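You operate a simulated robot arm through the tools that you are given. There is no shell and no other tool.

Carry out the task below with a simulated two-armed robot. There is one attempt and no reset: what you move stays moved.

JOB
Put the yellow lug on the black bench top. Pick up the wooden block with one hand, pass it to the other hand and put it in the co scrap. Take the grey chock and put it on the orange bench top. Close the wide grey drawer. Put the orange-topped block on the blue board. Put the white sleeve on the grey steel plate on the top of the long steel bench. The order is free. Set down upright: orange-topped block.

It is judged by the outcome, as a careful person would: the job done as asked, and still so three seconds after it is handed in. It fails if anything else is knocked over, pushed out of place, dropped, spilled or broken.

ROBOT AND FRAMES
Two 7-joint arms with two-finger parallel grippers on one trunk, on a base that drives. Base frame: it is fixed to the floor where the robot stands at the start and does not move with it; the origin is under the middle of the robot, x ahead of it, y to its left, z up; the surface under the hand at the start is at about z = 86. Readings come in cm, degrees, newtons and seconds.
The left shoulder is at the start at [5, 18.7, 98.5], the right one opposite. With the tool pointing down near the work surface each hand reaches from about 10 to 66 cm from the robot's upright axis, wherever it stands, measured 20 degrees to its own side. Places, roughly: black bench top [150, 10, 90]; blue board (13x10x1 cm) [-180, -220, 90]; grey chock (6x20x15 cm) [130, -320, 90]; orange bench top [330, -600, 90]; orange-topped block (5x8x6 cm) [-180, -240, 90]; scrap (13x27 cm) [168, -94, 86]; steel plate [-175, -125, 75]; white sleeve (4x4x5 cm) [-190, -150, 90]; wide grey drawer [-170, -280, 70]; wooden block (3x5x10 cm) [170, -200, 90]; yellow lug (10x3x3 cm) [60, 0, 90]. Payload 3.43 kg a hand.
The tool frame of a hand sits at the grasp point between the pads (the TCP): z along the fingers, y along the line on which they close. The tips reach 3 cm beyond it. The gripper opens to 9.4 cm. The fingers are 2.8 cm wide and 1 cm thick; the gripper's body (5 by 9.6 cm) begins 5.5 cm behind the TCP.
Orientation is that of the tool frame in the base frame, as a unit quaternion [w, x, y, z]. With the fingers straight down and closing along the base's y, the tool's x points along the base's -x, its y along +y and its z along -z.

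CONTROLS
- The arms move only by the tool drive_tool. It takes "left_moves", "right_moves" or both (then of equal length, played together; a hand with none holds still); each is a list of rows, each a list of 7 numbers: the shift along the tool's x, y, z in units of 250 mm (1.0 is 250 mm), then the turn, a rotation vector about the tool's x, y, z in units of 120 degrees (1.0 is 120 degrees), then the closure, from 0 (fully open) to 1 (shut). In form: [[tx, ty, tz, wx, wy, wz, gripper], ...]. A call has 1 to 20 rows; each row is the pose to reach, as a shift and turn from the pose commanded when the call began, along the tool's axes at that moment. A call with a number of a shift or a turn outside -1 to 1 is refused whole. Rows are played at 5 a second. More than 5 cm and 8.6 degrees between two rows, or a gripper value outside its range, and nothing of the call is played. A pose out of reach is approached as far as the arm can. The call stops where the force on the tool passes 40 N (or 10 N more than at its start, if that is more) or the arm is blocked; 0.2 s more then pass. The fingers move at their own pace (about 15.3 cm/s each) and stop on an object; they squeeze with about 26 N. The grip force told is the motor's: it shows also when the fingers shut on nothing. Time passes only in rows, and 0.2 s behind the last, so rows that repeat a pose let the fingers close. The reply holds the time, the measured pose of the TCP, the force on the tool along the base axes, the opening and the grip force, in the units named above and with some noise, with the torque about the TCP (base axes, N m) and any sound that the robot's microphone picked up, and new pictures: "views" is both (left out), scene, wrist or none (wrist: the cameras of the hands that moved).
- Cameras (640 x 400 px; columns grow to the right, rows downward): "scene" is now at [13.9, 0.13, 118.48]; the picture's right is [0.04, -1.00, 0.00], its down [-0.16, -0.01, -0.99] and it looks along [0.99, 0.04, -0.16] (base axes); focal length 289 px, centre (320, 200). "left" rides on the left gripper at [7.6, -1.4, -10.2] in its tool frame; the picture's right is [0.18, 0.98, 0.00], its down [-0.75, 0.14, -0.64] and it looks along [-0.63, 0.12, 0.77] (tool axes); focal length 243 px, centre (320, 200). "right" rides on the right gripper at [7.6, 1.4, -10.3] in its tool frame; the picture's right is [-0.18, 0.98, 0.00], its down [-0.75, -0.14, -0.64] and it looks along [-0.63, -0.12, 0.77] (tool axes); focal length 243 px, centre (320, 200). There is no depth. A picture from a camera that has moved, and an enlarged one, comes with that camera's place and axes in the base frame and with its lens. The place of the scene camera against the robot may be out by one fixed shift of up to 1.8 cm in any direction.
- slide_trunk(by): slides the trunk up (or, below 0, down) by that many cm; the arms and the scene camera ride with it, the base frame stays. It gives what a move gives, with no picture.
- base_move(legs): drives the robot by 1 to 6 legs, each [ahead, left, turn to the left] in cm, cm and degrees, along the robot's own axes; the way and the turn of a leg run together, so that a leg with both is an arc; at most 150 cm and 180 degrees a leg. The arms and the cameras ride along, it lands a little off, and it stops where it bumps. It gives what a move gives, and a new picture of the scene camera.
- aim_head(pan, tilt): turns the head with the scene camera to pan (to the left, within 80 degrees either way) and tilt (down, from -29 to 69), counted from straight ahead of the robot. It gives what a move gives, and a new picture of the scene camera.
- zoom(camera, box): a new picture of the part [left, top, right, bottom] of that camera's present view, enlarged. No time passes.
- sign_off(): hands the job in; it is judged then, once.

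Places have to be worked out from the pictures, the camera data and where the tool is seen. Open the grippers and draw the arms clear of the work before you hand the job in, unless the task says otherwise.

The tools are called after "Request:" as name(argument=value, ...) on one line, values as JSON. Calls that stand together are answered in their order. drive_tool: Moves the arms, as the interface text tells. Its arguments: {"type":"object","properties":{"left_moves":{"type":"array","items":{"type":"array","items":{"type":"number"}}},"right_moves":{"type":"array","items":{"type":"array","items":{"type":"number"}}},"views":{"type":"string","enum":["both","scene","wrist","none"]}},"required":[]} The other tools are called the same way: slide_trunk (by) slides the trunk up or down; base_move (legs) drives the base; aim_head (pan, tilt) turns the head that bears the scene camera; zoom (camera, box) takes an enlarged picture of a part of a camera's view; sign_off () hands the job in.

At the start:

```text
t: 0.0
left_position: [31.67, 12.7, 112.79]
left_tool_rot: [0.0, 0.001, 1.0, 0.0]
left_ft_force: [1.2, 0.1, 0.1]
left_wrist_torque: [-0.03, -0.02, 0.04]
left_finger_gap: 9.4
left_finger_force: 0.1
right_position: [37.16, -15.62, 108.35]
right_tool_rot: [0.0, 0.001, 1.0, 0.0]
right_ft_force: [0.8, -0.6, -0.4]
right_wrist_torque: [-0.01, -0.01, -0.02]
right_finger_gap: 9.42
right_finger_force: 0.0
trunk travel left (down, up): [-20.0, 23.2]
robot x, y, heading: [0.15, -0.03, 0.2]
head pan, tilt: [2.5, 9.1]
```

scene: 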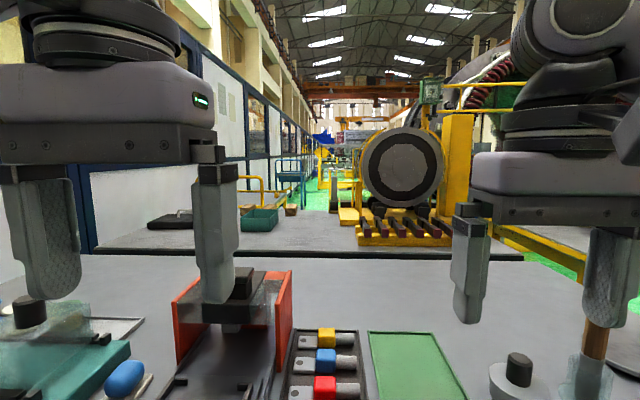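
right: 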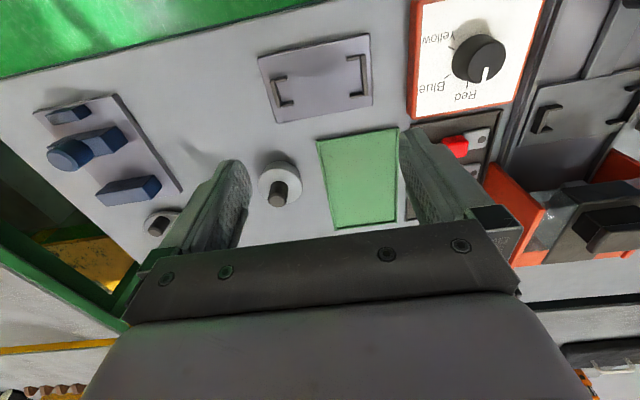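
left: 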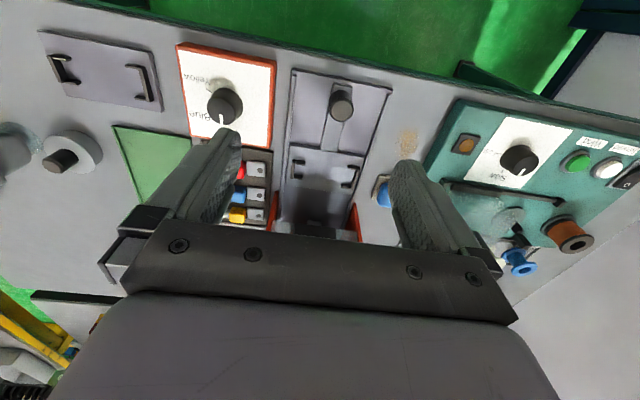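

The pictures show the bench in front with several panels and small parts; the yellow lug should be near [60, 0, 90], in the tray with the coloured lugs. I tilt the head down for a better view.

Request:
aim_head(pan=0, tilt=40)

Request:
zoom(camera="left", box=[160, 40, 400, 240])

```text
t: 1.0
left_position: [31.7, 12.7, 112.75]
left_tool_rot: [0.001, 0.0, 1.0, 0.0]
left_ft_force: [-0.3, 0.6, 0.1]
left_wrist_torque: [0.01, -0.01, -0.02]
left_finger_gap: 9.41
left_finger_force: 0.0
right_position: [37.24, -15.73, 108.37]
right_tool_rot: [0.001, 0.001, 1.0, 0.001]
right_ft_force: [0.3, -0.4, -0.1]
right_wrist_torque: [0.0, -0.02, -0.01]
right_finger_gap: 9.4
right_finger_force: 0.1
trunk travel left (down, up): [-20.0, 23.2]
robot x, y, heading: [0.22, -0.07, 0.1]
head pan, tilt: [0.0, 40.0]
camera scene: at [13.13, -0.28, 113.57], right [0.0, -1.0, 0.0], down [-0.64, 0.0, -0.77], along [0.77, 0.0, -0.64], focal length 289 px, centre (320, 200)
```

scene: 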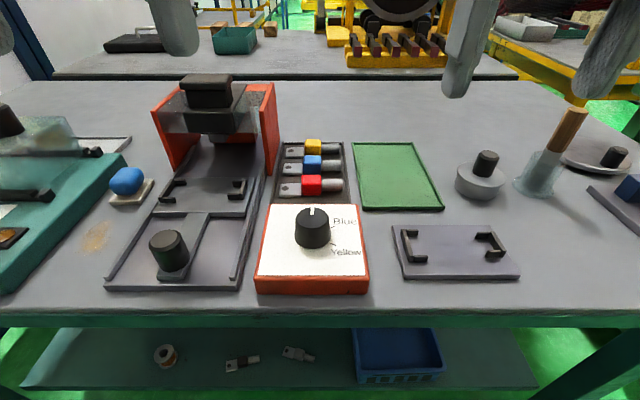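

```text
2.00 times, centred on (280, 140) of left
camera zoom: at [24.14, 11.31, 123.02], right [-0.18, 0.98, 0.0], down [0.75, 0.14, 0.64], along [0.63, 0.12, -0.77], focal length 485 px, centre (400, 320)
```

zoom: 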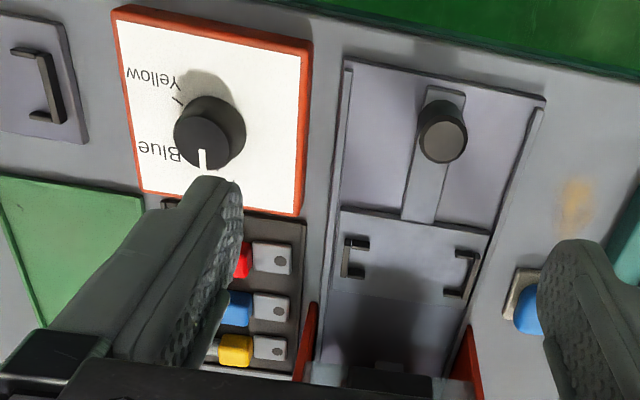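

The head now shows the lug tray at about columns 275–345, the yellow lug farthest. I zoom in on the tray and on the far bench.

Request:
zoom(camera="scene", box=[250, 120, 370, 220])

Request:
zoom(camera="scene", box=[40, 0, 340, 100])

```text
4.00 times, centred on (310, 170) of scene
camera zoom: at [13.13, -0.28, 113.57], right [0.0, -1.0, 0.0], down [-0.64, 0.0, -0.77], along [0.77, 0.0, -0.64], focal length 1156 px, centre (360, 320)
```

zoom: 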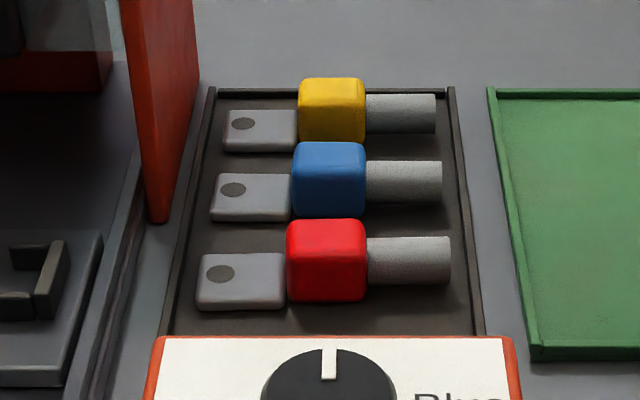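

```text
2.13 times, centred on (190, 50) of scene
camera zoom: at [13.13, -0.28, 113.57], right [0.0, -1.0, 0.0], down [-0.64, 0.0, -0.77], along [0.77, 0.0, -0.64], focal length 616 px, centre (597, 520)
```

zoom: 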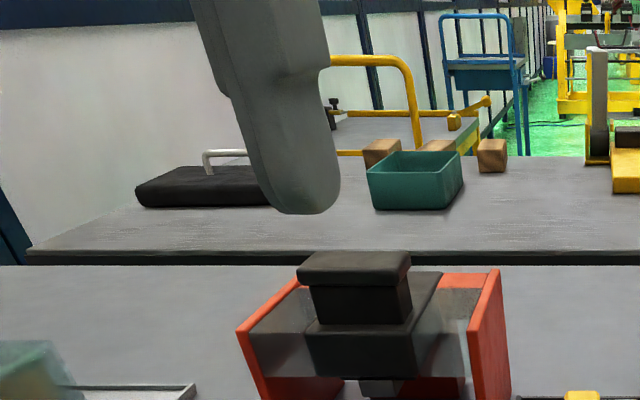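

The yellow lug lies along y at about [58.5, 1, 88] in the dark tray, with the far bench behind at x from about 102. Before acting I survey the surroundings with the head.

Request:
aim_head(pan=-45, tilt=12)

Request:
aim_head(pan=-80, tilt=12)

Request:
aim_head(pan=70, tilt=12)

Request:
aim_head(pan=0, tilt=12)

```text
t: 2.1
left_position: [31.72, 12.67, 112.73]
left_tool_rot: [0.0, 0.0, 1.0, 0.0]
left_ft_force: [-0.5, -0.9, -0.6]
left_wrist_torque: [-0.04, 0.01, -0.02]
left_finger_gap: 9.38
left_finger_force: 0.1
right_position: [37.13, -15.64, 108.46]
right_tool_rot: [0.0, 0.001, 1.0, 0.001]
right_ft_force: [-0.3, 0.5, 0.0]
right_wrist_torque: [0.0, 0.0, 0.01]
right_finger_gap: 9.4
right_finger_force: 0.0
trunk travel left (down, up): [-20.0, 23.2]
robot x, y, heading: [0.24, -0.51, 0.0]
head pan, tilt: [-45.0, 12.0]
camera scene: at [11.23, -6.87, 118.01], right [-0.71, -0.71, 0.0], down [-0.15, 0.15, -0.98], along [0.69, -0.69, -0.21], focal length 289 px, centre (320, 200)
```

scene: 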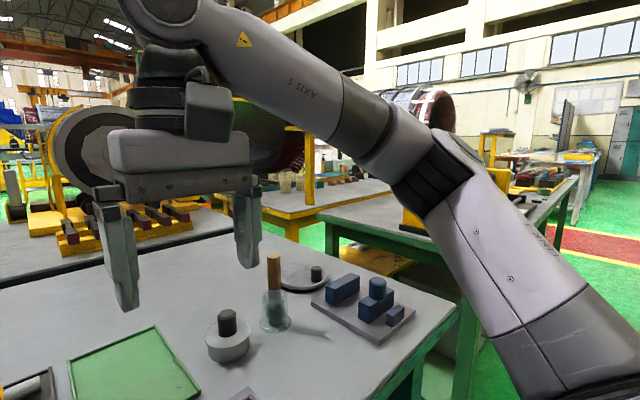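

```text
t: 3.1
left_position: [31.66, 12.65, 112.83]
left_tool_rot: [0.0, 0.0, 1.0, 0.0]
left_ft_force: [-0.1, -0.3, -0.6]
left_wrist_torque: [0.0, 0.03, -0.02]
left_finger_gap: 9.38
left_finger_force: 0.1
right_position: [37.24, -15.56, 108.37]
right_tool_rot: [0.0, 0.001, 1.0, 0.001]
right_ft_force: [-0.1, 0.6, -1.1]
right_wrist_torque: [-0.03, -0.03, 0.03]
right_finger_gap: 9.39
right_finger_force: 0.0
trunk travel left (down, up): [-20.0, 23.2]
robot x, y, heading: [0.24, 0.18, 0.1]
head pan, tilt: [-80.0, 12.0]
camera scene: at [6.26, -9.46, 118.01], right [-0.98, -0.17, 0.0], down [-0.04, 0.2, -0.98], along [0.17, -0.96, -0.21], focal length 289 px, centre (320, 200)
```

scene: 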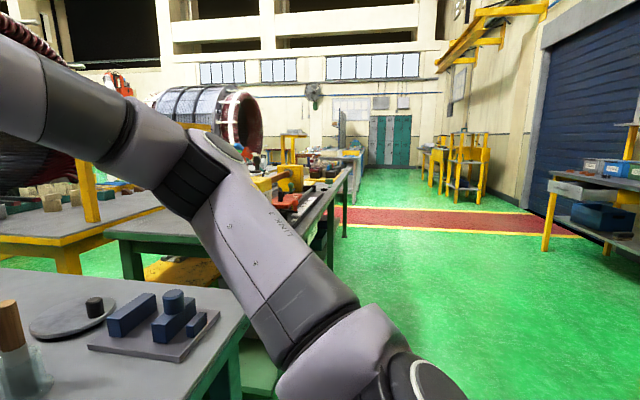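

```text
t: 5.4
left_position: [31.66, 12.59, 112.8]
left_tool_rot: [0.0, 0.0, 1.0, 0.0]
left_ft_force: [-0.2, -0.4, -0.3]
left_wrist_torque: [0.02, 0.02, 0.0]
left_finger_gap: 9.41
left_finger_force: 0.0
right_position: [37.03, -15.69, 108.5]
right_tool_rot: [0.001, 0.001, 1.0, 0.002]
right_ft_force: [-0.5, 0.0, -0.5]
right_wrist_torque: [0.02, 0.0, -0.01]
right_finger_gap: 9.41
right_finger_force: 0.0
trunk travel left (down, up): [-20.0, 23.2]
robot x, y, heading: [0.17, 0.32, -0.1]
head pan, tilt: [70.0, 12.0]
camera scene: at [7.82, 8.48, 118.01], right [0.94, -0.34, 0.0], down [-0.07, -0.2, -0.98], along [0.34, 0.92, -0.21], focal length 289 px, centre (320, 200)
```

scene: 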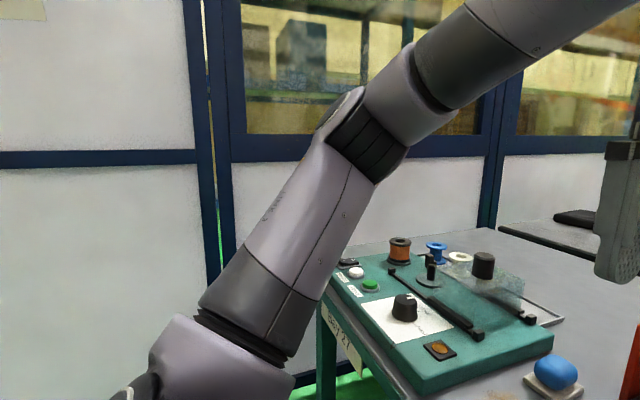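

```text
t: 6.8
left_position: [31.82, 12.69, 112.77]
left_tool_rot: [0.0, 0.001, 1.0, 0.0]
left_ft_force: [-0.1, -0.8, -0.4]
left_wrist_torque: [0.01, 0.0, -0.01]
left_finger_gap: 9.38
left_finger_force: 0.0
right_position: [37.2, -15.71, 108.51]
right_tool_rot: [0.0, 0.001, 1.0, 0.0]
right_ft_force: [-0.5, 0.1, 0.2]
right_wrist_torque: [0.01, 0.04, 0.04]
right_finger_gap: 9.37
right_finger_force: 0.1
trunk travel left (down, up): [-20.0, 23.2]
robot x, y, heading: [-0.03, 0.06, -0.1]
head pan, tilt: [0.0, 12.0]
camera scene: at [13.95, -0.27, 118.01], right [0.0, -1.0, 0.0], down [-0.21, 0.0, -0.98], along [0.98, 0.0, -0.21], focal length 289 px, centre (320, 200)
```

scene: 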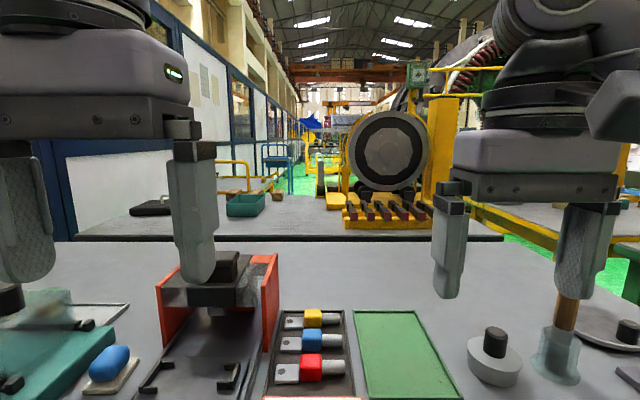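

The survey shows a near bench (x about 28–100, y down to about -62), with the other benches to the right and behind. I first move the right hand over the yellow lug, turning it so that it closes along x.

Request:
drive_tool(right_moves=[[-0.071, 0.0553, 0.01, 0, 0, -0.0625, 0], [-0.142, 0.1107, 0.02, 0, 0, -0.125, 0], [-0.213, 0.166, 0.03, 0, 0, -0.1875, 0], [-0.284, 0.2213, 0.04, 0, 0, -0.25, 0], [-0.355, 0.2767, 0.05, 0, 0, -0.3125, 0], [-0.426, 0.332, 0.06, 0, 0, -0.375, 0], [-0.497, 0.3873, 0.07, 0, 0, -0.4375, 0], [-0.568, 0.4427, 0.08, 0, 0, -0.5, 0], [-0.639, 0.498, 0.09, 0, 0, -0.5625, 0], [-0.71, 0.5533, 0.1, 0, 0, -0.625, 0], [-0.781, 0.6087, 0.11, 0, 0, -0.6875, 0], [-0.852, 0.664, 0.12, 0, 0, -0.75, 0], [-0.852, 0.664, 0.12, 0, 0, -0.75, 0]], views="both")

```text
t: 9.7
left_position: [31.69, 12.62, 112.77]
left_tool_rot: [0.0, 0.0, 1.0, 0.0]
left_ft_force: [-0.3, -0.5, 0.2]
left_wrist_torque: [-0.03, -0.02, 0.03]
left_finger_gap: 9.39
left_finger_force: 0.1
right_position: [32.58, 0.94, 98.96]
right_tool_rot: [0.001, -0.706, 0.708, 0.001]
right_ft_force: [-0.6, -0.7, -0.2]
right_wrist_torque: [0.01, 0.0, -0.01]
right_finger_gap: 9.41
right_finger_force: 0.0
right hand out of reach, approached as far as the arm can: row 7, 8, 9, 10, 11, 12, 13
trunk travel left (down, up): [-20.0, 23.2]
robot x, y, heading: [-0.16, 0.16, 0.1]
head pan, tilt: [0.0, 12.0]
camera scene: at [13.96, -0.28, 118.01], right [0.0, -1.0, 0.0], down [-0.21, 0.0, -0.98], along [0.98, 0.0, -0.21], focal length 289 px, centre (320, 200)
camera right: at [31.2, -6.79, 109.17], right [-0.98, 0.19, 0.0], down [0.14, 0.75, 0.64], along [0.12, 0.63, -0.77], focal length 243 px, centre (320, 200)
```

scene: 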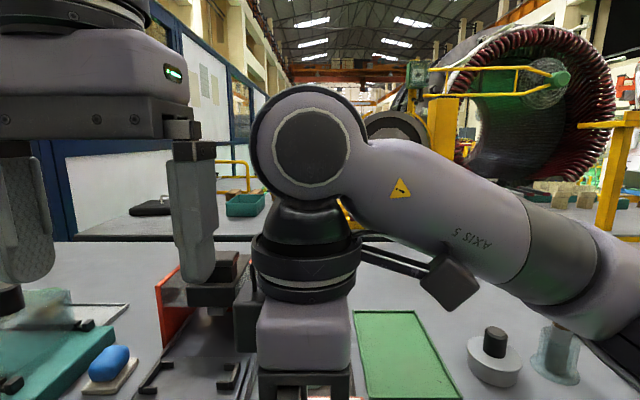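
right: 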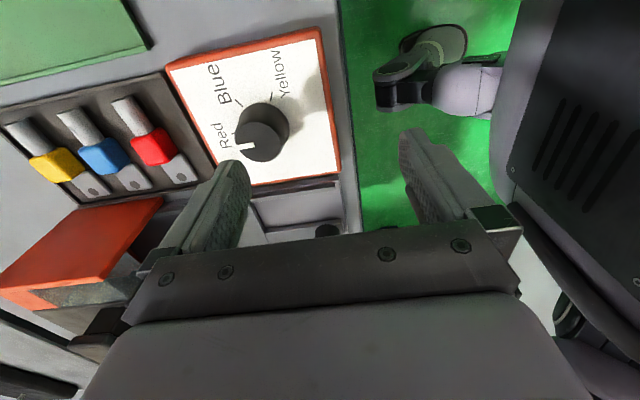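

The right hand fell short at that height (it stands at [32.6, 0.9, 99]). I lift it a little; then I will turn the base left so the lug lies in the right arm's best sector.

Request:
drive_tool(right_moves=[[0, 0, -0.15, 0, 0, 0, 0], [0, 0, -0.28, 0, 0, 0, 0]], views="none")

```text
t: 10.2
left_position: [31.8, 12.67, 112.79]
left_tool_rot: [0.0, 0.0, 1.0, 0.0]
left_ft_force: [0.3, -0.2, -0.3]
left_wrist_torque: [-0.01, 0.03, -0.03]
left_finger_gap: 9.36
left_finger_force: 0.0
right_position: [30.43, 0.51, 105.27]
right_tool_rot: [0.0, -0.706, 0.709, 0.001]
right_ft_force: [0.1, -0.1, -0.9]
right_wrist_torque: [0.01, -0.04, -0.03]
right_finger_gap: 9.39
right_finger_force: 0.0
right hand out of reach, approached as far as the arm can: row 1, 2
trunk travel left (down, up): [-20.0, 23.2]
robot x, y, heading: [-0.08, 0.25, -0.1]
head pan, tilt: [0.0, 12.0]
```

At this orientation even z 105 is out of reach here, so this yaw is bad for the right arm. I turn the right hand back and try the opposite yaw (tool x toward +y).

Request:
drive_tool(right_moves=[[0.035, -0.032, 0, 0, 0, 0.0625, 0], [0.07, -0.064, 0, 0, 0, 0.125, 0], [0.105, -0.096, 0, 0, 0, 0.1875, 0], [0.14, -0.128, 0, 0, 0, 0.25, 0], [0.175, -0.16, 0, 0, 0, 0.3125, 0], [0.21, -0.192, 0, 0, 0, 0.375, 0], [0.245, -0.224, 0, 0, 0, 0.4375, 0], [0.28, -0.256, 0, 0, 0, 0.5, 0], [0.315, -0.288, 0, 0, 0, 0.5625, 0], [0.35, -0.32, 0, 0, 0, 0.625, 0], [0.385, -0.352, 0, 0, 0, 0.6875, 0], [0.42, -0.384, 0, 0, 0, 0.75, 0]], views="none")

Request:
drive_tool(right_moves=[[-0.05, 0, 0, 0, 0, 0.0625, 0], [-0.1, 0, 0, 0, 0, 0.125, 0], [-0.15, 0, 0, 0, 0, 0.1875, 0], [-0.2, 0, 0, 0, 0, 0.25, 0], [-0.25, 0, 0, 0, 0, 0.3125, 0], [-0.25, 0, 0, 0, 0, 0.375, 0], [-0.25, 0, 0, 0, 0, 0.4375, 0], [-0.25, 0, 0, 0, 0, 0.5, 0], [-0.25, 0, 0, 0, 0, 0.5625, 0], [-0.25, 0, 0, 0, 0, 0.625, 0], [-0.25, 0, 0, 0, 0, 0.6875, 0], [-0.25, 0, 0, 0, 0, 0.75, 0]], views="both")

```text
t: 12.8
left_position: [31.69, 12.71, 112.78]
left_tool_rot: [-0.001, 0.001, 1.0, 0.0]
left_ft_force: [0.3, -0.2, 0.8]
left_wrist_torque: [0.0, 0.0, -0.02]
left_finger_gap: 9.4
left_finger_force: 0.1
right_position: [39.91, -10.8, 105.83]
right_tool_rot: [0.001, 0.001, 1.0, 0.001]
right_ft_force: [0.4, -0.7, -0.4]
right_wrist_torque: [-0.03, 0.0, -0.03]
right_finger_gap: 9.4
right_finger_force: 0.1
trunk travel left (down, up): [-20.0, 23.2]
robot x, y, heading: [0.09, -0.24, -0.2]
head pan, tilt: [0.0, 12.0]
```

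```text
t: 15.4
left_position: [31.72, 12.7, 112.66]
left_tool_rot: [0.0, 0.0, 1.0, 0.0]
left_ft_force: [-0.3, 0.3, -0.4]
left_wrist_torque: [0.05, 0.01, 0.03]
left_finger_gap: 9.4
left_finger_force: 0.0
right_position: [46.09, -10.73, 105.96]
right_tool_rot: [-0.002, 0.709, 0.705, 0.001]
right_ft_force: [-1.0, 0.1, 0.4]
right_wrist_torque: [-0.02, -0.03, -0.03]
right_finger_gap: 9.4
right_finger_force: 0.1
trunk travel left (down, up): [-20.0, 23.2]
robot x, y, heading: [0.53, 0.19, 0.2]
head pan, tilt: [0.0, 12.0]
camera scene: at [13.95, -0.28, 118.01], right [0.0, -1.0, 0.0], down [-0.21, 0.0, -0.98], along [0.98, 0.0, -0.21], focal length 289 px, centre (320, 200)
camera right: at [47.58, -3.1, 116.28], right [0.98, -0.19, 0.0], down [-0.14, -0.75, 0.64], along [-0.12, -0.63, -0.77], focal length 243 px, centre (320, 200)
```

scene: 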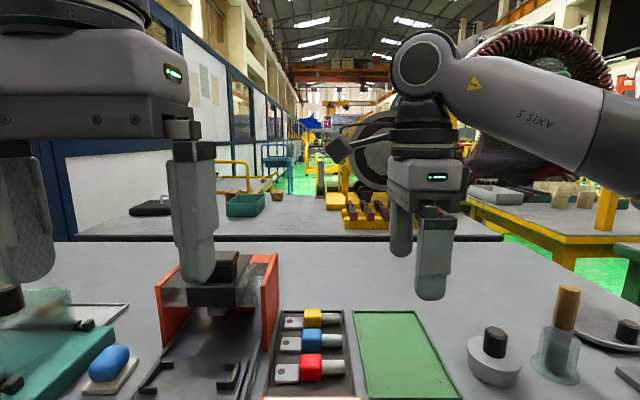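
right: 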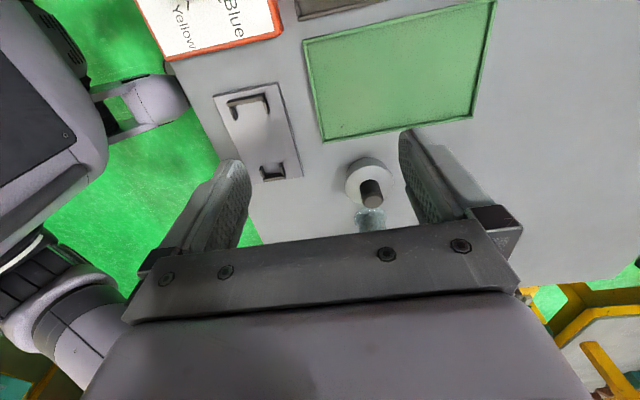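

The opposite yaw works well for the right arm. Before approaching I measure the height of the red fixture next to the lug.

Request:
zoom(camera="scene", box=[140, 220, 380, 370])

Request:
aim_head(pan=0, tilt=35)

```text
2.67 times, centred on (260, 295) of scene
camera zoom: at [13.95, -0.28, 118.01], right [0.0, -1.0, 0.0], down [-0.21, 0.0, -0.98], along [0.98, 0.0, -0.21], focal length 771 px, centre (480, -53)
```

zoom: 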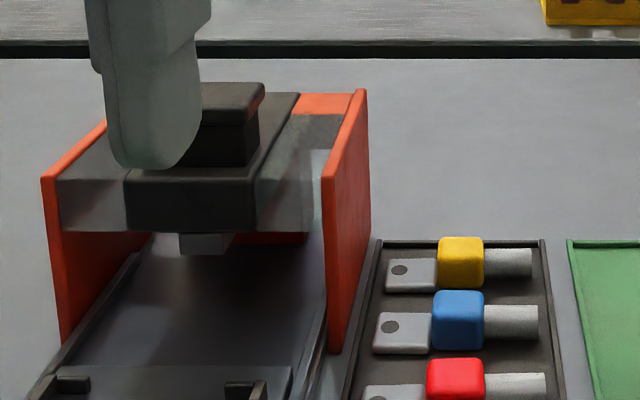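

```text
t: 16.3
left_position: [31.68, 12.72, 112.8]
left_tool_rot: [0.0, -0.001, 1.0, -0.001]
left_ft_force: [-0.2, -0.4, 1.2]
left_wrist_torque: [0.01, -0.02, -0.03]
left_finger_gap: 9.4
left_finger_force: 0.1
right_position: [46.2, -10.7, 105.84]
right_tool_rot: [-0.002, 0.707, 0.707, 0.002]
right_ft_force: [0.1, 0.7, 0.2]
right_wrist_torque: [0.0, -0.02, -0.01]
right_finger_gap: 9.39
right_finger_force: 0.0
trunk travel left (down, up): [-20.0, 23.2]
robot x, y, heading: [-0.28, -0.25, 0.0]
head pan, tilt: [0.0, 35.0]
camera scene: at [13.44, -0.28, 114.33], right [0.0, -1.0, 0.0], down [-0.57, 0.0, -0.82], along [0.82, 0.0, -0.57], focal length 289 px, centre (320, 200)
```

scene: 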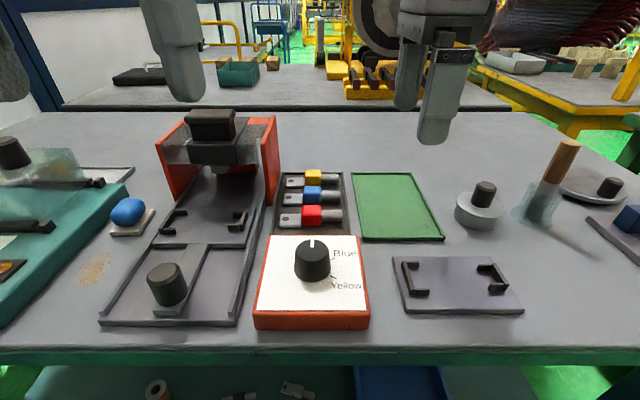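

The plate next to the tray tops out at about z 96.5 at y 8–9, and comparing the gripper's picture with its reading suggests scene-based y values need about +1 cm. I move the right hand to hover over the yellow lug and check with the wrist camera.

Request:
drive_tool(right_moves=[[0.0976, 0.0984, 0.0548, 0, 0, 0, 0], [0.1952, 0.1968, 0.1096, 0, 0, 0, 0], [0.2928, 0.2952, 0.1644, 0, 0, 0, 0], [0.3904, 0.3936, 0.2192, 0, 0, 0, 0], [0.488, 0.492, 0.274, 0, 0, 0, 0], [0.488, 0.492, 0.274, 0, 0, 0, 0]], views="both")

```text
t: 17.7
left_position: [31.5, 12.6, 112.83]
left_tool_rot: [0.0, 0.0, 1.0, 0.0]
left_ft_force: [-0.3, 0.2, -0.4]
left_wrist_torque: [0.03, -0.02, -0.01]
left_finger_gap: 9.4
left_finger_force: 0.0
right_position: [54.88, -0.9, 98.72]
right_tool_rot: [0.0, 0.708, 0.706, 0.0]
right_ft_force: [-0.2, -0.5, -0.6]
right_wrist_torque: [0.02, 0.02, 0.04]
right_finger_gap: 9.38
right_finger_force: 0.0
right hand out of reach, approached as far as the arm can: row 4, 5, 6
trunk travel left (down, up): [-20.0, 23.2]
robot x, y, heading: [-0.14, 0.44, -0.0]
head pan, tilt: [0.0, 35.0]
camera scene: at [13.43, -0.31, 114.32], right [0.0, -1.0, 0.0], down [-0.57, 0.0, -0.82], along [0.82, 0.0, -0.57], focal length 289 px, centre (320, 200)
camera right: at [56.29, 6.63, 108.98], right [0.98, -0.19, 0.0], down [-0.14, -0.75, 0.64], along [-0.12, -0.63, -0.77], focal length 243 px, centre (320, 200)
```

scene: 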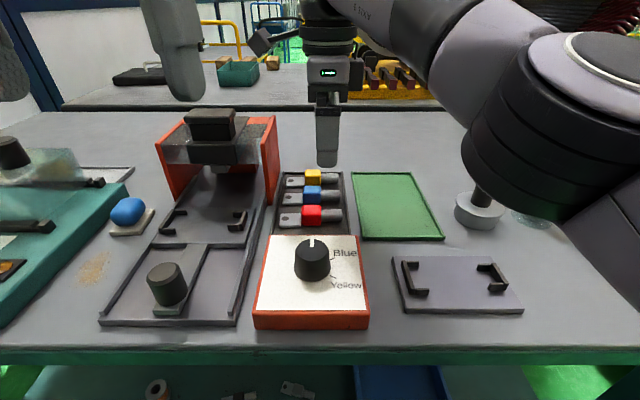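
right: 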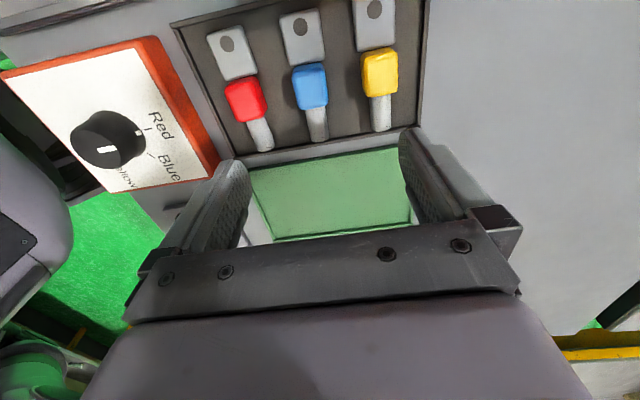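

The right hand stops at [54.9, -0.9, 98.7]; the wrist view puts the yellow body at about [59.8, 1.5, 88.5]. I back the hand off and shift the base left so the lug lies better in the right arm's reach.

Request:
drive_tool(right_moves=[[-0.08, -0.08, -0.08, 0, 0, 0, 0], [-0.17, -0.17, -0.16, 0, 0, 0, 0], [-0.26, -0.26, -0.24, 0, 0, 0, 0], [-0.36, -0.36, -0.32, 0, 0, 0, 0]], views="none")

Request:
base_move(legs=[[0, 13, 0]])

```text
t: 18.7
left_position: [31.6, 12.69, 112.81]
left_tool_rot: [0.0, -0.001, 1.0, 0.0]
left_ft_force: [-0.9, -0.5, -0.1]
left_wrist_torque: [-0.02, 0.0, -0.02]
left_finger_gap: 9.4
left_finger_force: 0.1
right_position: [45.75, -9.98, 106.54]
right_tool_rot: [0.0, 0.708, 0.707, 0.0]
right_ft_force: [-0.1, 0.7, -0.1]
right_wrist_torque: [0.03, 0.01, -0.01]
right_finger_gap: 9.4
right_finger_force: 0.0
trunk travel left (down, up): [-20.0, 23.2]
robot x, y, heading: [-0.25, 0.26, -0.1]
head pan, tilt: [0.0, 35.0]
```

```text
t: 20.5
left_position: [31.66, 25.52, 112.69]
left_tool_rot: [0.001, 0.001, 1.0, 0.0]
left_ft_force: [-0.1, 0.0, 0.0]
left_wrist_torque: [-0.01, -0.02, 0.0]
left_finger_gap: 9.4
left_finger_force: 0.0
right_position: [45.82, 2.84, 106.55]
right_tool_rot: [0.0, 0.708, 0.706, 0.0]
right_ft_force: [-0.3, 1.0, 0.5]
right_wrist_torque: [0.01, -0.01, -0.01]
right_finger_gap: 9.39
right_finger_force: 0.1
trunk travel left (down, up): [-20.0, 23.2]
robot x, y, heading: [0.37, 12.86, -0.1]
head pan, tilt: [0.0, 35.0]
camera scene: at [13.45, 12.66, 114.32], right [0.0, -1.0, 0.0], down [-0.57, 0.0, -0.82], along [0.82, 0.0, -0.57], focal length 289 px, centre (320, 200)
```

scene: 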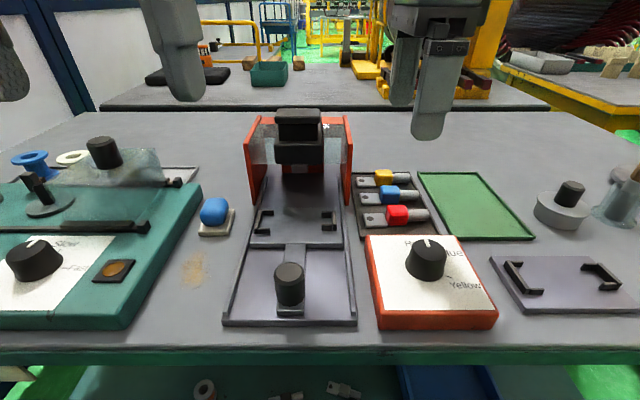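

The base is now at y ≈ 12.9 and the right hand at [45.8, 2.8, 106.5]. I move it over the lug at z ≈ 100 and look with the wrist camera.

Request:
drive_tool(right_moves=[[-0.013, 0.137, 0.065, 0, 0, 0, 0], [-0.026, 0.274, 0.13, 0, 0, 0, 0], [-0.039, 0.411, 0.195, 0, 0, 0, 0], [-0.052, 0.548, 0.26, 0, 0, 0, 0], [-0.052, 0.548, 0.26, 0, 0, 0, 0]], views="both")

```text
t: 21.7
left_position: [31.67, 25.59, 112.73]
left_tool_rot: [0.0, 0.001, 1.0, 0.0]
left_ft_force: [0.7, 0.4, 0.3]
left_wrist_torque: [0.01, -0.02, -0.03]
left_finger_gap: 9.42
left_finger_force: 0.0
right_position: [58.39, 1.18, 99.81]
right_tool_rot: [-0.001, 0.708, 0.706, 0.0]
right_ft_force: [0.0, 0.3, 0.2]
right_wrist_torque: [0.02, 0.02, 0.06]
right_finger_gap: 9.42
right_finger_force: 0.1
right hand out of reach, approached as far as the arm can: row 4, 5
trunk travel left (down, up): [-20.0, 23.2]
robot x, y, heading: [0.28, 13.33, 0.0]
head pan, tilt: [0.0, 35.0]
camera scene: at [13.45, 12.63, 114.32], right [0.0, -1.0, 0.0], down [-0.57, 0.0, -0.82], along [0.82, 0.0, -0.57], focal length 289 px, centre (320, 200)
camera right: at [59.81, 8.71, 110.13], right [0.98, -0.19, 0.0], down [-0.14, -0.75, 0.64], along [-0.12, -0.63, -0.77], focal length 243 px, centre (320, 200)
```

scene: 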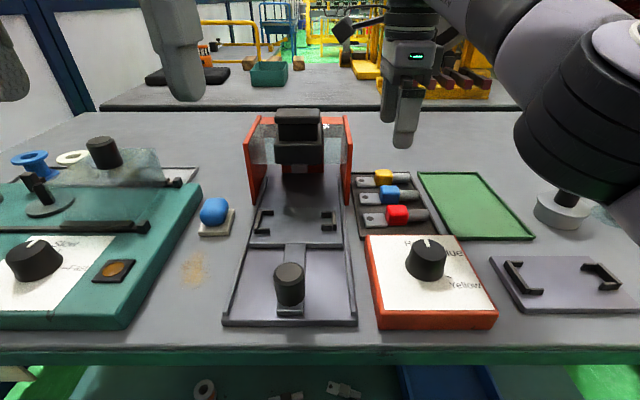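
right: 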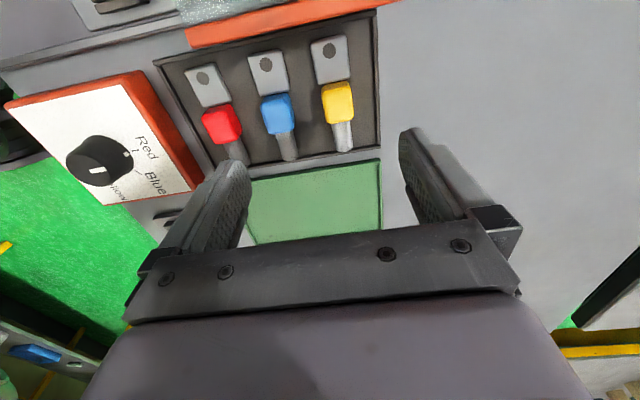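

The wrist view puts the yellow body at about [60.0, 1.4]. I go down toward it in steps, testing the reach, with the fingers partly closed to about 6 cm to keep clear of the blue lug and the rim.

Request:
drive_tool(right_moves=[[0.005, 0.032, 0.1, 0, 0, 0, 0.36], [0.01, 0.064, 0.2, 0, 0, 0, 0.36], [0.01, 0.064, 0.2, 0, 0, 0, 0.36]], views="both")

```text
t: 22.5
left_position: [31.74, 25.54, 112.81]
left_tool_rot: [0.0, 0.001, 1.0, 0.001]
left_ft_force: [-0.2, -0.5, 0.0]
left_wrist_torque: [-0.02, 0.01, 0.02]
left_finger_gap: 9.39
left_finger_force: 0.1
right_position: [59.96, 1.36, 94.81]
right_tool_rot: [0.0, 0.708, 0.706, 0.001]
right_ft_force: [0.1, -0.6, -0.3]
right_wrist_torque: [-0.02, -0.02, 0.01]
right_finger_gap: 6.03
right_finger_force: 0.0
trunk travel left (down, up): [-20.0, 23.2]
robot x, y, heading: [-0.28, 13.33, 0.1]
head pan, tilt: [0.0, 35.0]
camera scene: at [13.45, 12.64, 114.32], right [0.0, -1.0, 0.0], down [-0.57, 0.0, -0.82], along [0.82, 0.0, -0.57], focal length 289 px, centre (320, 200)
camera right: at [61.34, 8.99, 105.14], right [0.98, -0.19, 0.0], down [-0.14, -0.75, 0.64], along [-0.12, -0.63, -0.77], focal length 243 px, centre (320, 200)
```

scene: 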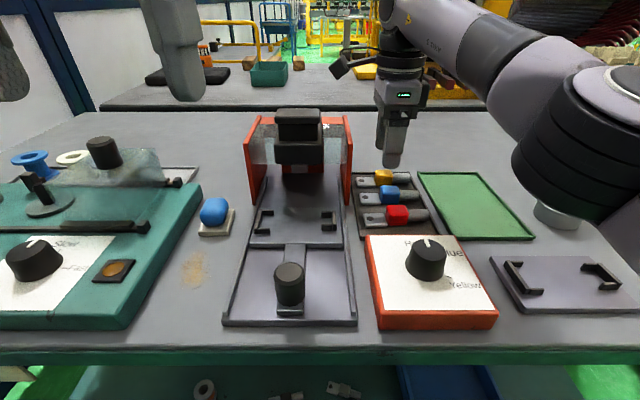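
right: 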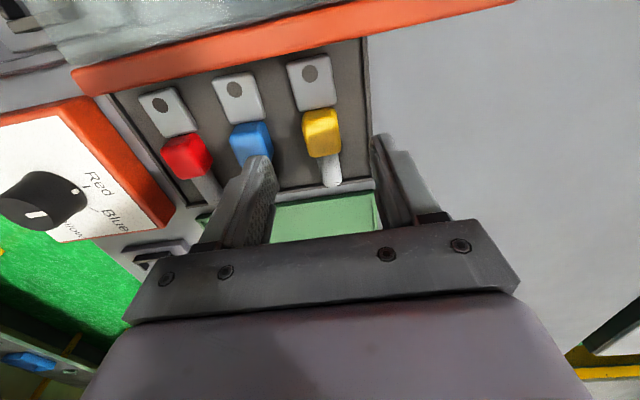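

The hand is centred over the yellow body (about [60.0, 1.6]). I go down to z ≈ 90 and close.

Request:
drive_tool(right_moves=[[0.005, 0.002, 0.096, 0, 0, 0, 0.36], [0.01, 0.004, 0.188, 0, 0, 0, 0.36], [0.01, 0.004, 0.188, 0, 0, 0, 0.36], [0.01, 0.004, 0.188, 0, 0, 0, 0.9], [0.01, 0.004, 0.188, 0, 0, 0, 1.0], [0.01, 0.004, 0.188, 0, 0, 0, 1.0]], views="both")

```text
t: 23.9
left_position: [31.67, 25.65, 112.73]
left_tool_rot: [0.0, 0.001, 1.0, -0.001]
left_ft_force: [0.2, 0.7, 0.1]
left_wrist_torque: [0.0, 0.01, 0.0]
left_finger_gap: 9.4
left_finger_force: 0.0
right_position: [60.09, 1.71, 90.21]
right_tool_rot: [-0.001, 0.709, 0.706, 0.001]
right_ft_force: [0.5, 1.1, 1.4]
right_wrist_torque: [0.02, -0.06, -0.01]
right_finger_gap: 2.51
right_finger_force: 26.3
trunk travel left (down, up): [-20.0, 23.2]
robot x, y, heading: [0.05, 13.09, -0.2]
head pan, tilt: [0.0, 35.0]
camera scene: at [13.44, 12.65, 114.32], right [0.0, -1.0, 0.0], down [-0.57, 0.0, -0.82], along [0.82, 0.0, -0.57], focal length 289 px, centre (320, 200)
camera right: at [61.5, 9.34, 100.57], right [0.98, -0.19, 0.0], down [-0.14, -0.75, 0.64], along [-0.12, -0.63, -0.77], focal length 243 px, centre (320, 200)
```

scene: 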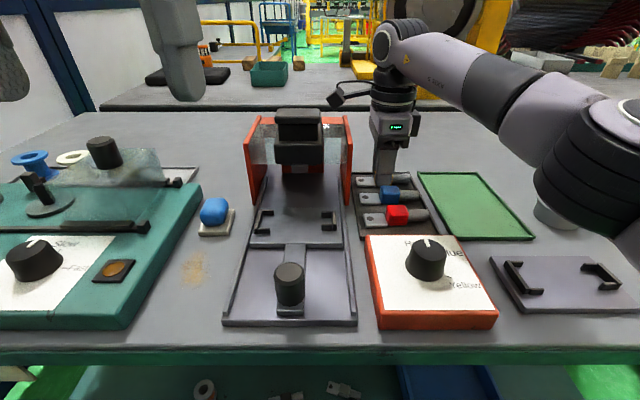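
right: 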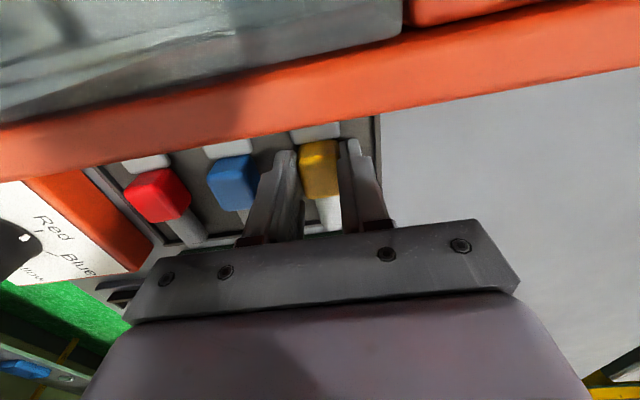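

The lug is gripped (2.5 cm gap, 26 N). I lift it straight up, then draw it back toward the robot.

Request:
drive_tool(right_moves=[[0, 0, -0.1, 0, 0, 0, 1.0], [0, 0, -0.2, 0, 0, 0, 1.0], [0, -0.06, -0.32, 0, 0, 0, 1.0], [0, -0.16, -0.44, 0, 0, 0, 1.0], [-0.06, -0.3, -0.52, 0, 0, 0, 1.0], [-0.14, -0.44, -0.6, 0, 0, 0, 1.0], [-0.24, -0.58, -0.68, 0, 0, 0, 1.0], [-0.34, -0.72, -0.76, 0, 0, 0, 1.0], [-0.44, -0.82, -0.84, 0, 0, 0, 1.0]], views="both")

```text
t: 25.9
left_position: [31.74, 25.45, 112.84]
left_tool_rot: [0.0, 0.001, 1.0, -0.001]
left_ft_force: [1.4, 0.1, 0.3]
left_wrist_torque: [-0.01, -0.01, -0.02]
left_finger_gap: 9.39
left_finger_force: 0.1
right_position: [39.33, -9.32, 111.15]
right_tool_rot: [0.0, 0.708, 0.706, 0.0]
right_ft_force: [-0.1, -0.2, -0.4]
right_wrist_torque: [0.01, 0.02, -0.02]
right_finger_gap: 2.52
right_finger_force: 26.5
trunk travel left (down, up): [-20.0, 23.2]
robot x, y, heading: [-0.3, 12.85, 0.0]
head pan, tilt: [0.0, 35.0]
camera scene: at [13.41, 12.63, 114.32], right [0.0, -1.0, 0.0], down [-0.57, 0.0, -0.82], along [0.82, 0.0, -0.57], focal length 289 px, centre (320, 200)
camera right: at [40.77, -1.76, 121.42], right [0.98, -0.19, 0.0], down [-0.14, -0.75, 0.64], along [-0.12, -0.63, -0.77], focal length 243 px, centre (320, 200)
```

scene: 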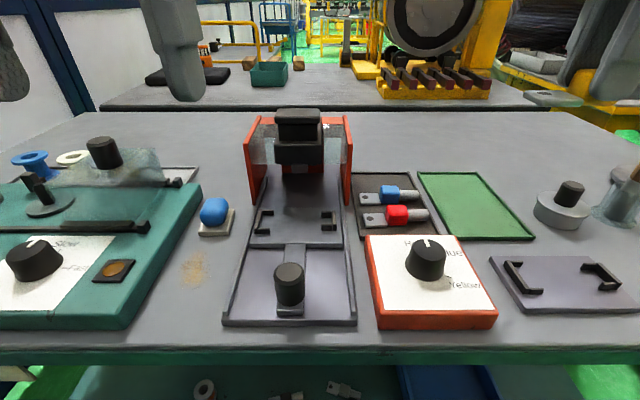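
right: 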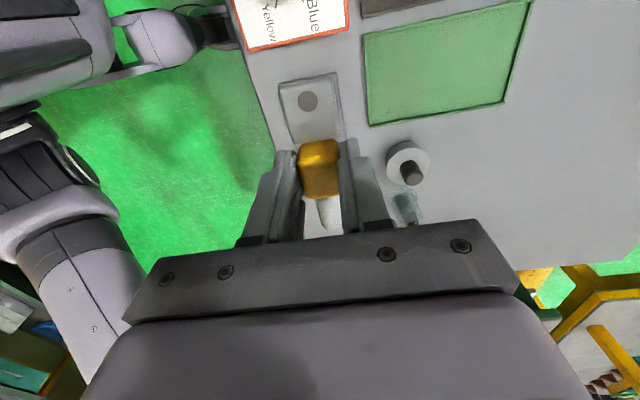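

The lug is held cleanly; the blue and red lugs are untouched. I back the robot away from the bench and turn right to see the way to the other benches.

Request:
base_move(legs=[[-45, 0, 0], [0, 0, -60]])

Request:
aim_head(pan=0, tilt=15)

```text
t: 31.2
left_position: [-17.24, -7.78, 112.82]
left_tool_rot: [0.0, 0.495, 0.869, 0.001]
left_ft_force: [-0.5, -0.3, 0.5]
left_wrist_torque: [-0.02, -0.02, -0.04]
left_finger_gap: 9.41
left_finger_force: 0.1
right_position: [-43.18, -32.19, 111.19]
right_tool_rot: [0.0, 0.965, 0.263, 0.001]
right_ft_force: [-0.5, 0.2, -0.9]
right_wrist_torque: [0.03, -0.03, 0.03]
right_finger_gap: 2.5
right_finger_force: 25.5
trunk travel left (down, up): [-20.0, 23.2]
robot x, y, heading: [-44.52, 13.04, -59.4]
head pan, tilt: [0.0, 35.0]
camera scene: at [-37.93, 0.15, 114.32], right [-0.86, -0.51, 0.0], down [-0.29, 0.49, -0.82], along [0.42, -0.71, -0.57], focal length 289 px, centre (320, 200)
```

scene: 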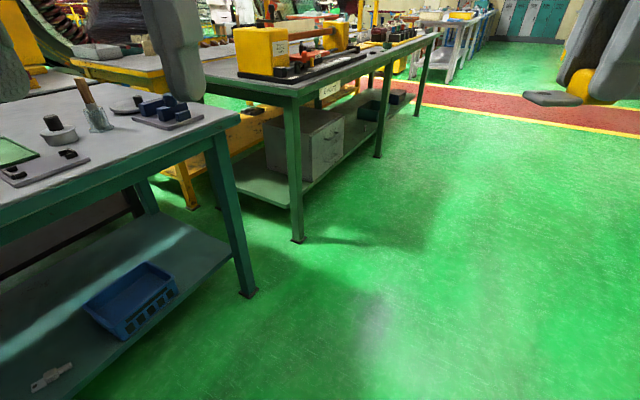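

```text
t: 32.0
left_position: [-17.11, -7.79, 112.88]
left_tool_rot: [0.0, 0.495, 0.869, 0.0]
left_ft_force: [-0.2, 0.8, 1.0]
left_wrist_torque: [-0.03, -0.02, 0.0]
left_finger_gap: 9.41
left_finger_force: 0.1
right_position: [-43.1, -32.29, 111.01]
right_tool_rot: [0.0, 0.965, 0.263, 0.001]
right_ft_force: [0.5, -0.2, -0.1]
right_wrist_torque: [-0.01, 0.02, 0.0]
right_finger_gap: 2.5
right_finger_force: 26.1
trunk travel left (down, up): [-20.0, 23.2]
robot x, y, heading: [-43.99, 13.2, -59.3]
head pan, tilt: [0.0, 15.0]
camera scene: at [-37.65, -0.3, 117.51], right [-0.86, -0.51, 0.0], down [-0.13, 0.22, -0.97], along [0.49, -0.83, -0.26], focal length 289 px, centre (320, 200)
```

scene: 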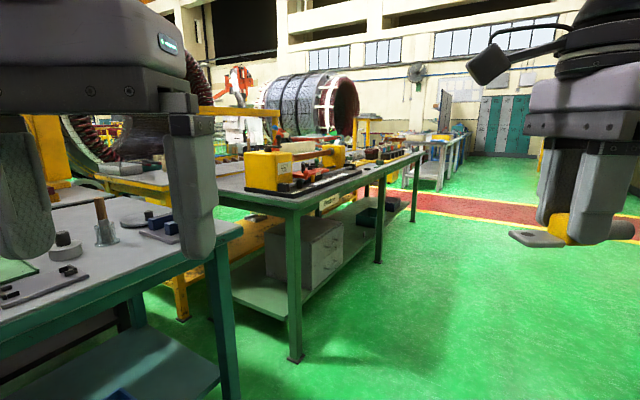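

I see two benches: the near bench ends at y ≈ -60, then a long green-legged bench (x ≈ 33–88, y ≈ -97 to -350), with only a narrow gap between. I drive down the open aisle and look across the green bench toward the yellow table.

Request:
base_move(legs=[[0, 0, -30.6], [150, 0, 0], [60, 0, 0], [0, 0, 90]])

```text
t: 47.8
left_position: [-9.61, -181.29, 112.75]
left_tool_rot: [0.0, -0.025, 1.0, 0.0]
left_ft_force: [0.6, -0.3, -0.4]
left_wrist_torque: [-0.01, 0.02, 0.03]
left_finger_gap: 9.39
left_finger_force: 0.0
right_position: [-0.15, -215.7, 111.15]
right_tool_rot: [-0.001, 0.689, 0.724, 0.001]
right_ft_force: [0.1, 1.2, -0.5]
right_wrist_torque: [0.04, 0.01, 0.02]
right_finger_gap: 2.54
right_finger_force: 25.9
trunk travel left (down, up): [-20.0, 23.2]
robot x, y, heading: [-40.77, -195.32, 2.9]
head pan, tilt: [0.0, 15.0]
camera scene: at [-26.69, -195.08, 117.52], right [0.05, -1.0, 0.0], down [-0.26, -0.01, -0.97], along [0.96, 0.05, -0.26], focal length 289 px, centre (320, 200)
```

scene: 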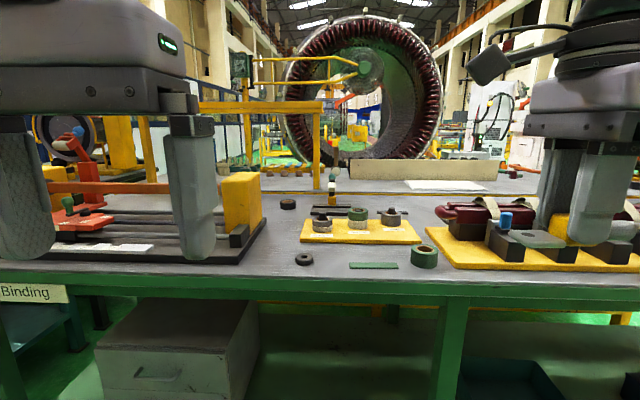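

I raise the trunk to look over the green bench at what lies beyond.

Request:
slide_trunk(by=22)

Request:
aim_head(pan=0, tilt=18)

Request:
aim_head(pan=-35, tilt=15)

Request:
aim_head(pan=40, tilt=15)

```text
t: 50.1
left_position: [-9.65, -181.26, 134.64]
left_tool_rot: [0.001, -0.025, 1.0, 0.0]
left_ft_force: [0.5, 0.9, 0.7]
left_wrist_torque: [0.02, 0.01, -0.01]
left_finger_gap: 9.4
left_finger_force: 0.0
right_position: [-0.11, -215.73, 133.0]
right_tool_rot: [-0.001, 0.69, 0.724, 0.0]
right_ft_force: [0.8, -0.1, 0.3]
right_wrist_torque: [-0.01, -0.01, 0.0]
right_finger_gap: 2.51
right_finger_force: 25.3
trunk travel left (down, up): [-42.0, 1.2]
robot x, y, heading: [-40.5, -195.59, 3.1]
head pan, tilt: [0.0, 15.0]
```

```text
t: 50.7
left_position: [-9.76, -181.21, 134.69]
left_tool_rot: [-0.001, -0.025, 1.0, -0.001]
left_ft_force: [0.4, -0.1, -1.1]
left_wrist_torque: [0.0, 0.01, -0.02]
left_finger_gap: 9.41
left_finger_force: 0.0
right_position: [-0.15, -215.83, 133.06]
right_tool_rot: [0.0, 0.689, 0.725, 0.001]
right_ft_force: [-1.0, 0.1, -0.2]
right_wrist_torque: [0.01, 0.01, -0.01]
right_finger_gap: 2.53
right_finger_force: 26.1
trunk travel left (down, up): [-42.0, 1.2]
robot x, y, heading: [-40.41, -195.29, 3.1]
head pan, tilt: [0.0, 18.0]
camera scene: at [-26.7, -195.08, 139.03], right [0.05, -1.0, 0.0], down [-0.31, -0.02, -0.95], along [0.95, 0.05, -0.31], focal length 289 px, centre (320, 200)
```

scene: 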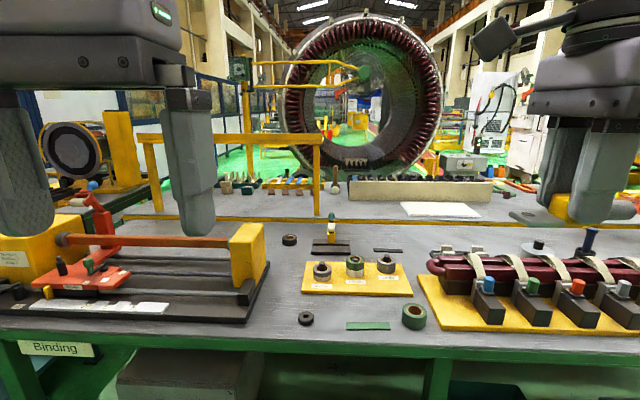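

```text
t: 51.7
left_position: [-9.66, -181.27, 134.92]
left_tool_rot: [0.0, -0.025, 1.0, 0.0]
left_ft_force: [0.1, -0.4, 0.0]
left_wrist_torque: [-0.02, -0.03, 0.0]
left_finger_gap: 9.42
left_finger_force: 0.1
right_position: [-0.14, -215.75, 133.05]
right_tool_rot: [-0.001, 0.689, 0.725, 0.001]
right_ft_force: [-0.7, 0.2, -1.5]
right_wrist_torque: [-0.01, -0.04, -0.03]
right_finger_gap: 2.51
right_finger_force: 25.5
trunk travel left (down, up): [-42.0, 1.2]
robot x, y, heading: [-40.83, -195.02, 3.0]
head pan, tilt: [-35.0, 15.0]
camera scene: at [-28.1, -200.51, 139.52], right [-0.53, -0.85, 0.0], down [-0.22, 0.14, -0.97], along [0.82, -0.51, -0.26], focal length 289 px, centre (320, 200)
```

scene: 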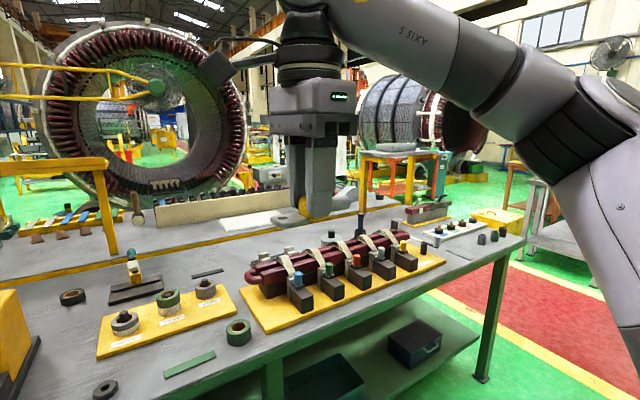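

```text
t: 53.2
left_position: [-9.62, -181.22, 134.59]
left_tool_rot: [-0.001, -0.025, 1.0, 0.0]
left_ft_force: [-0.6, -0.4, -0.9]
left_wrist_torque: [0.03, 0.01, -0.02]
left_finger_gap: 9.43
left_finger_force: 0.1
right_position: [-0.2, -215.72, 133.13]
right_tool_rot: [0.0, 0.69, 0.724, 0.001]
right_ft_force: [0.0, -0.6, -1.6]
right_wrist_torque: [0.03, -0.03, 0.02]
right_finger_gap: 2.5
right_finger_force: 25.8
trunk travel left (down, up): [-42.0, 1.2]
robot x, y, heading: [-40.31, -195.53, 2.5]
head pan, tilt: [40.0, 15.0]
camera scene: at [-29.18, -189.2, 139.52], right [0.68, -0.73, 0.0], down [-0.19, -0.18, -0.97], along [0.71, 0.66, -0.26], focal length 289 px, centre (320, 200)
```

scene: 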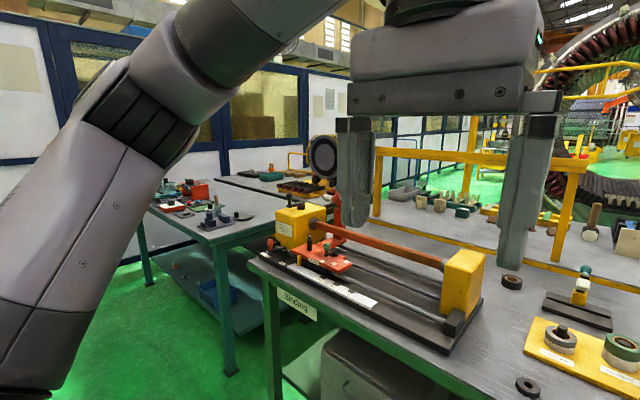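

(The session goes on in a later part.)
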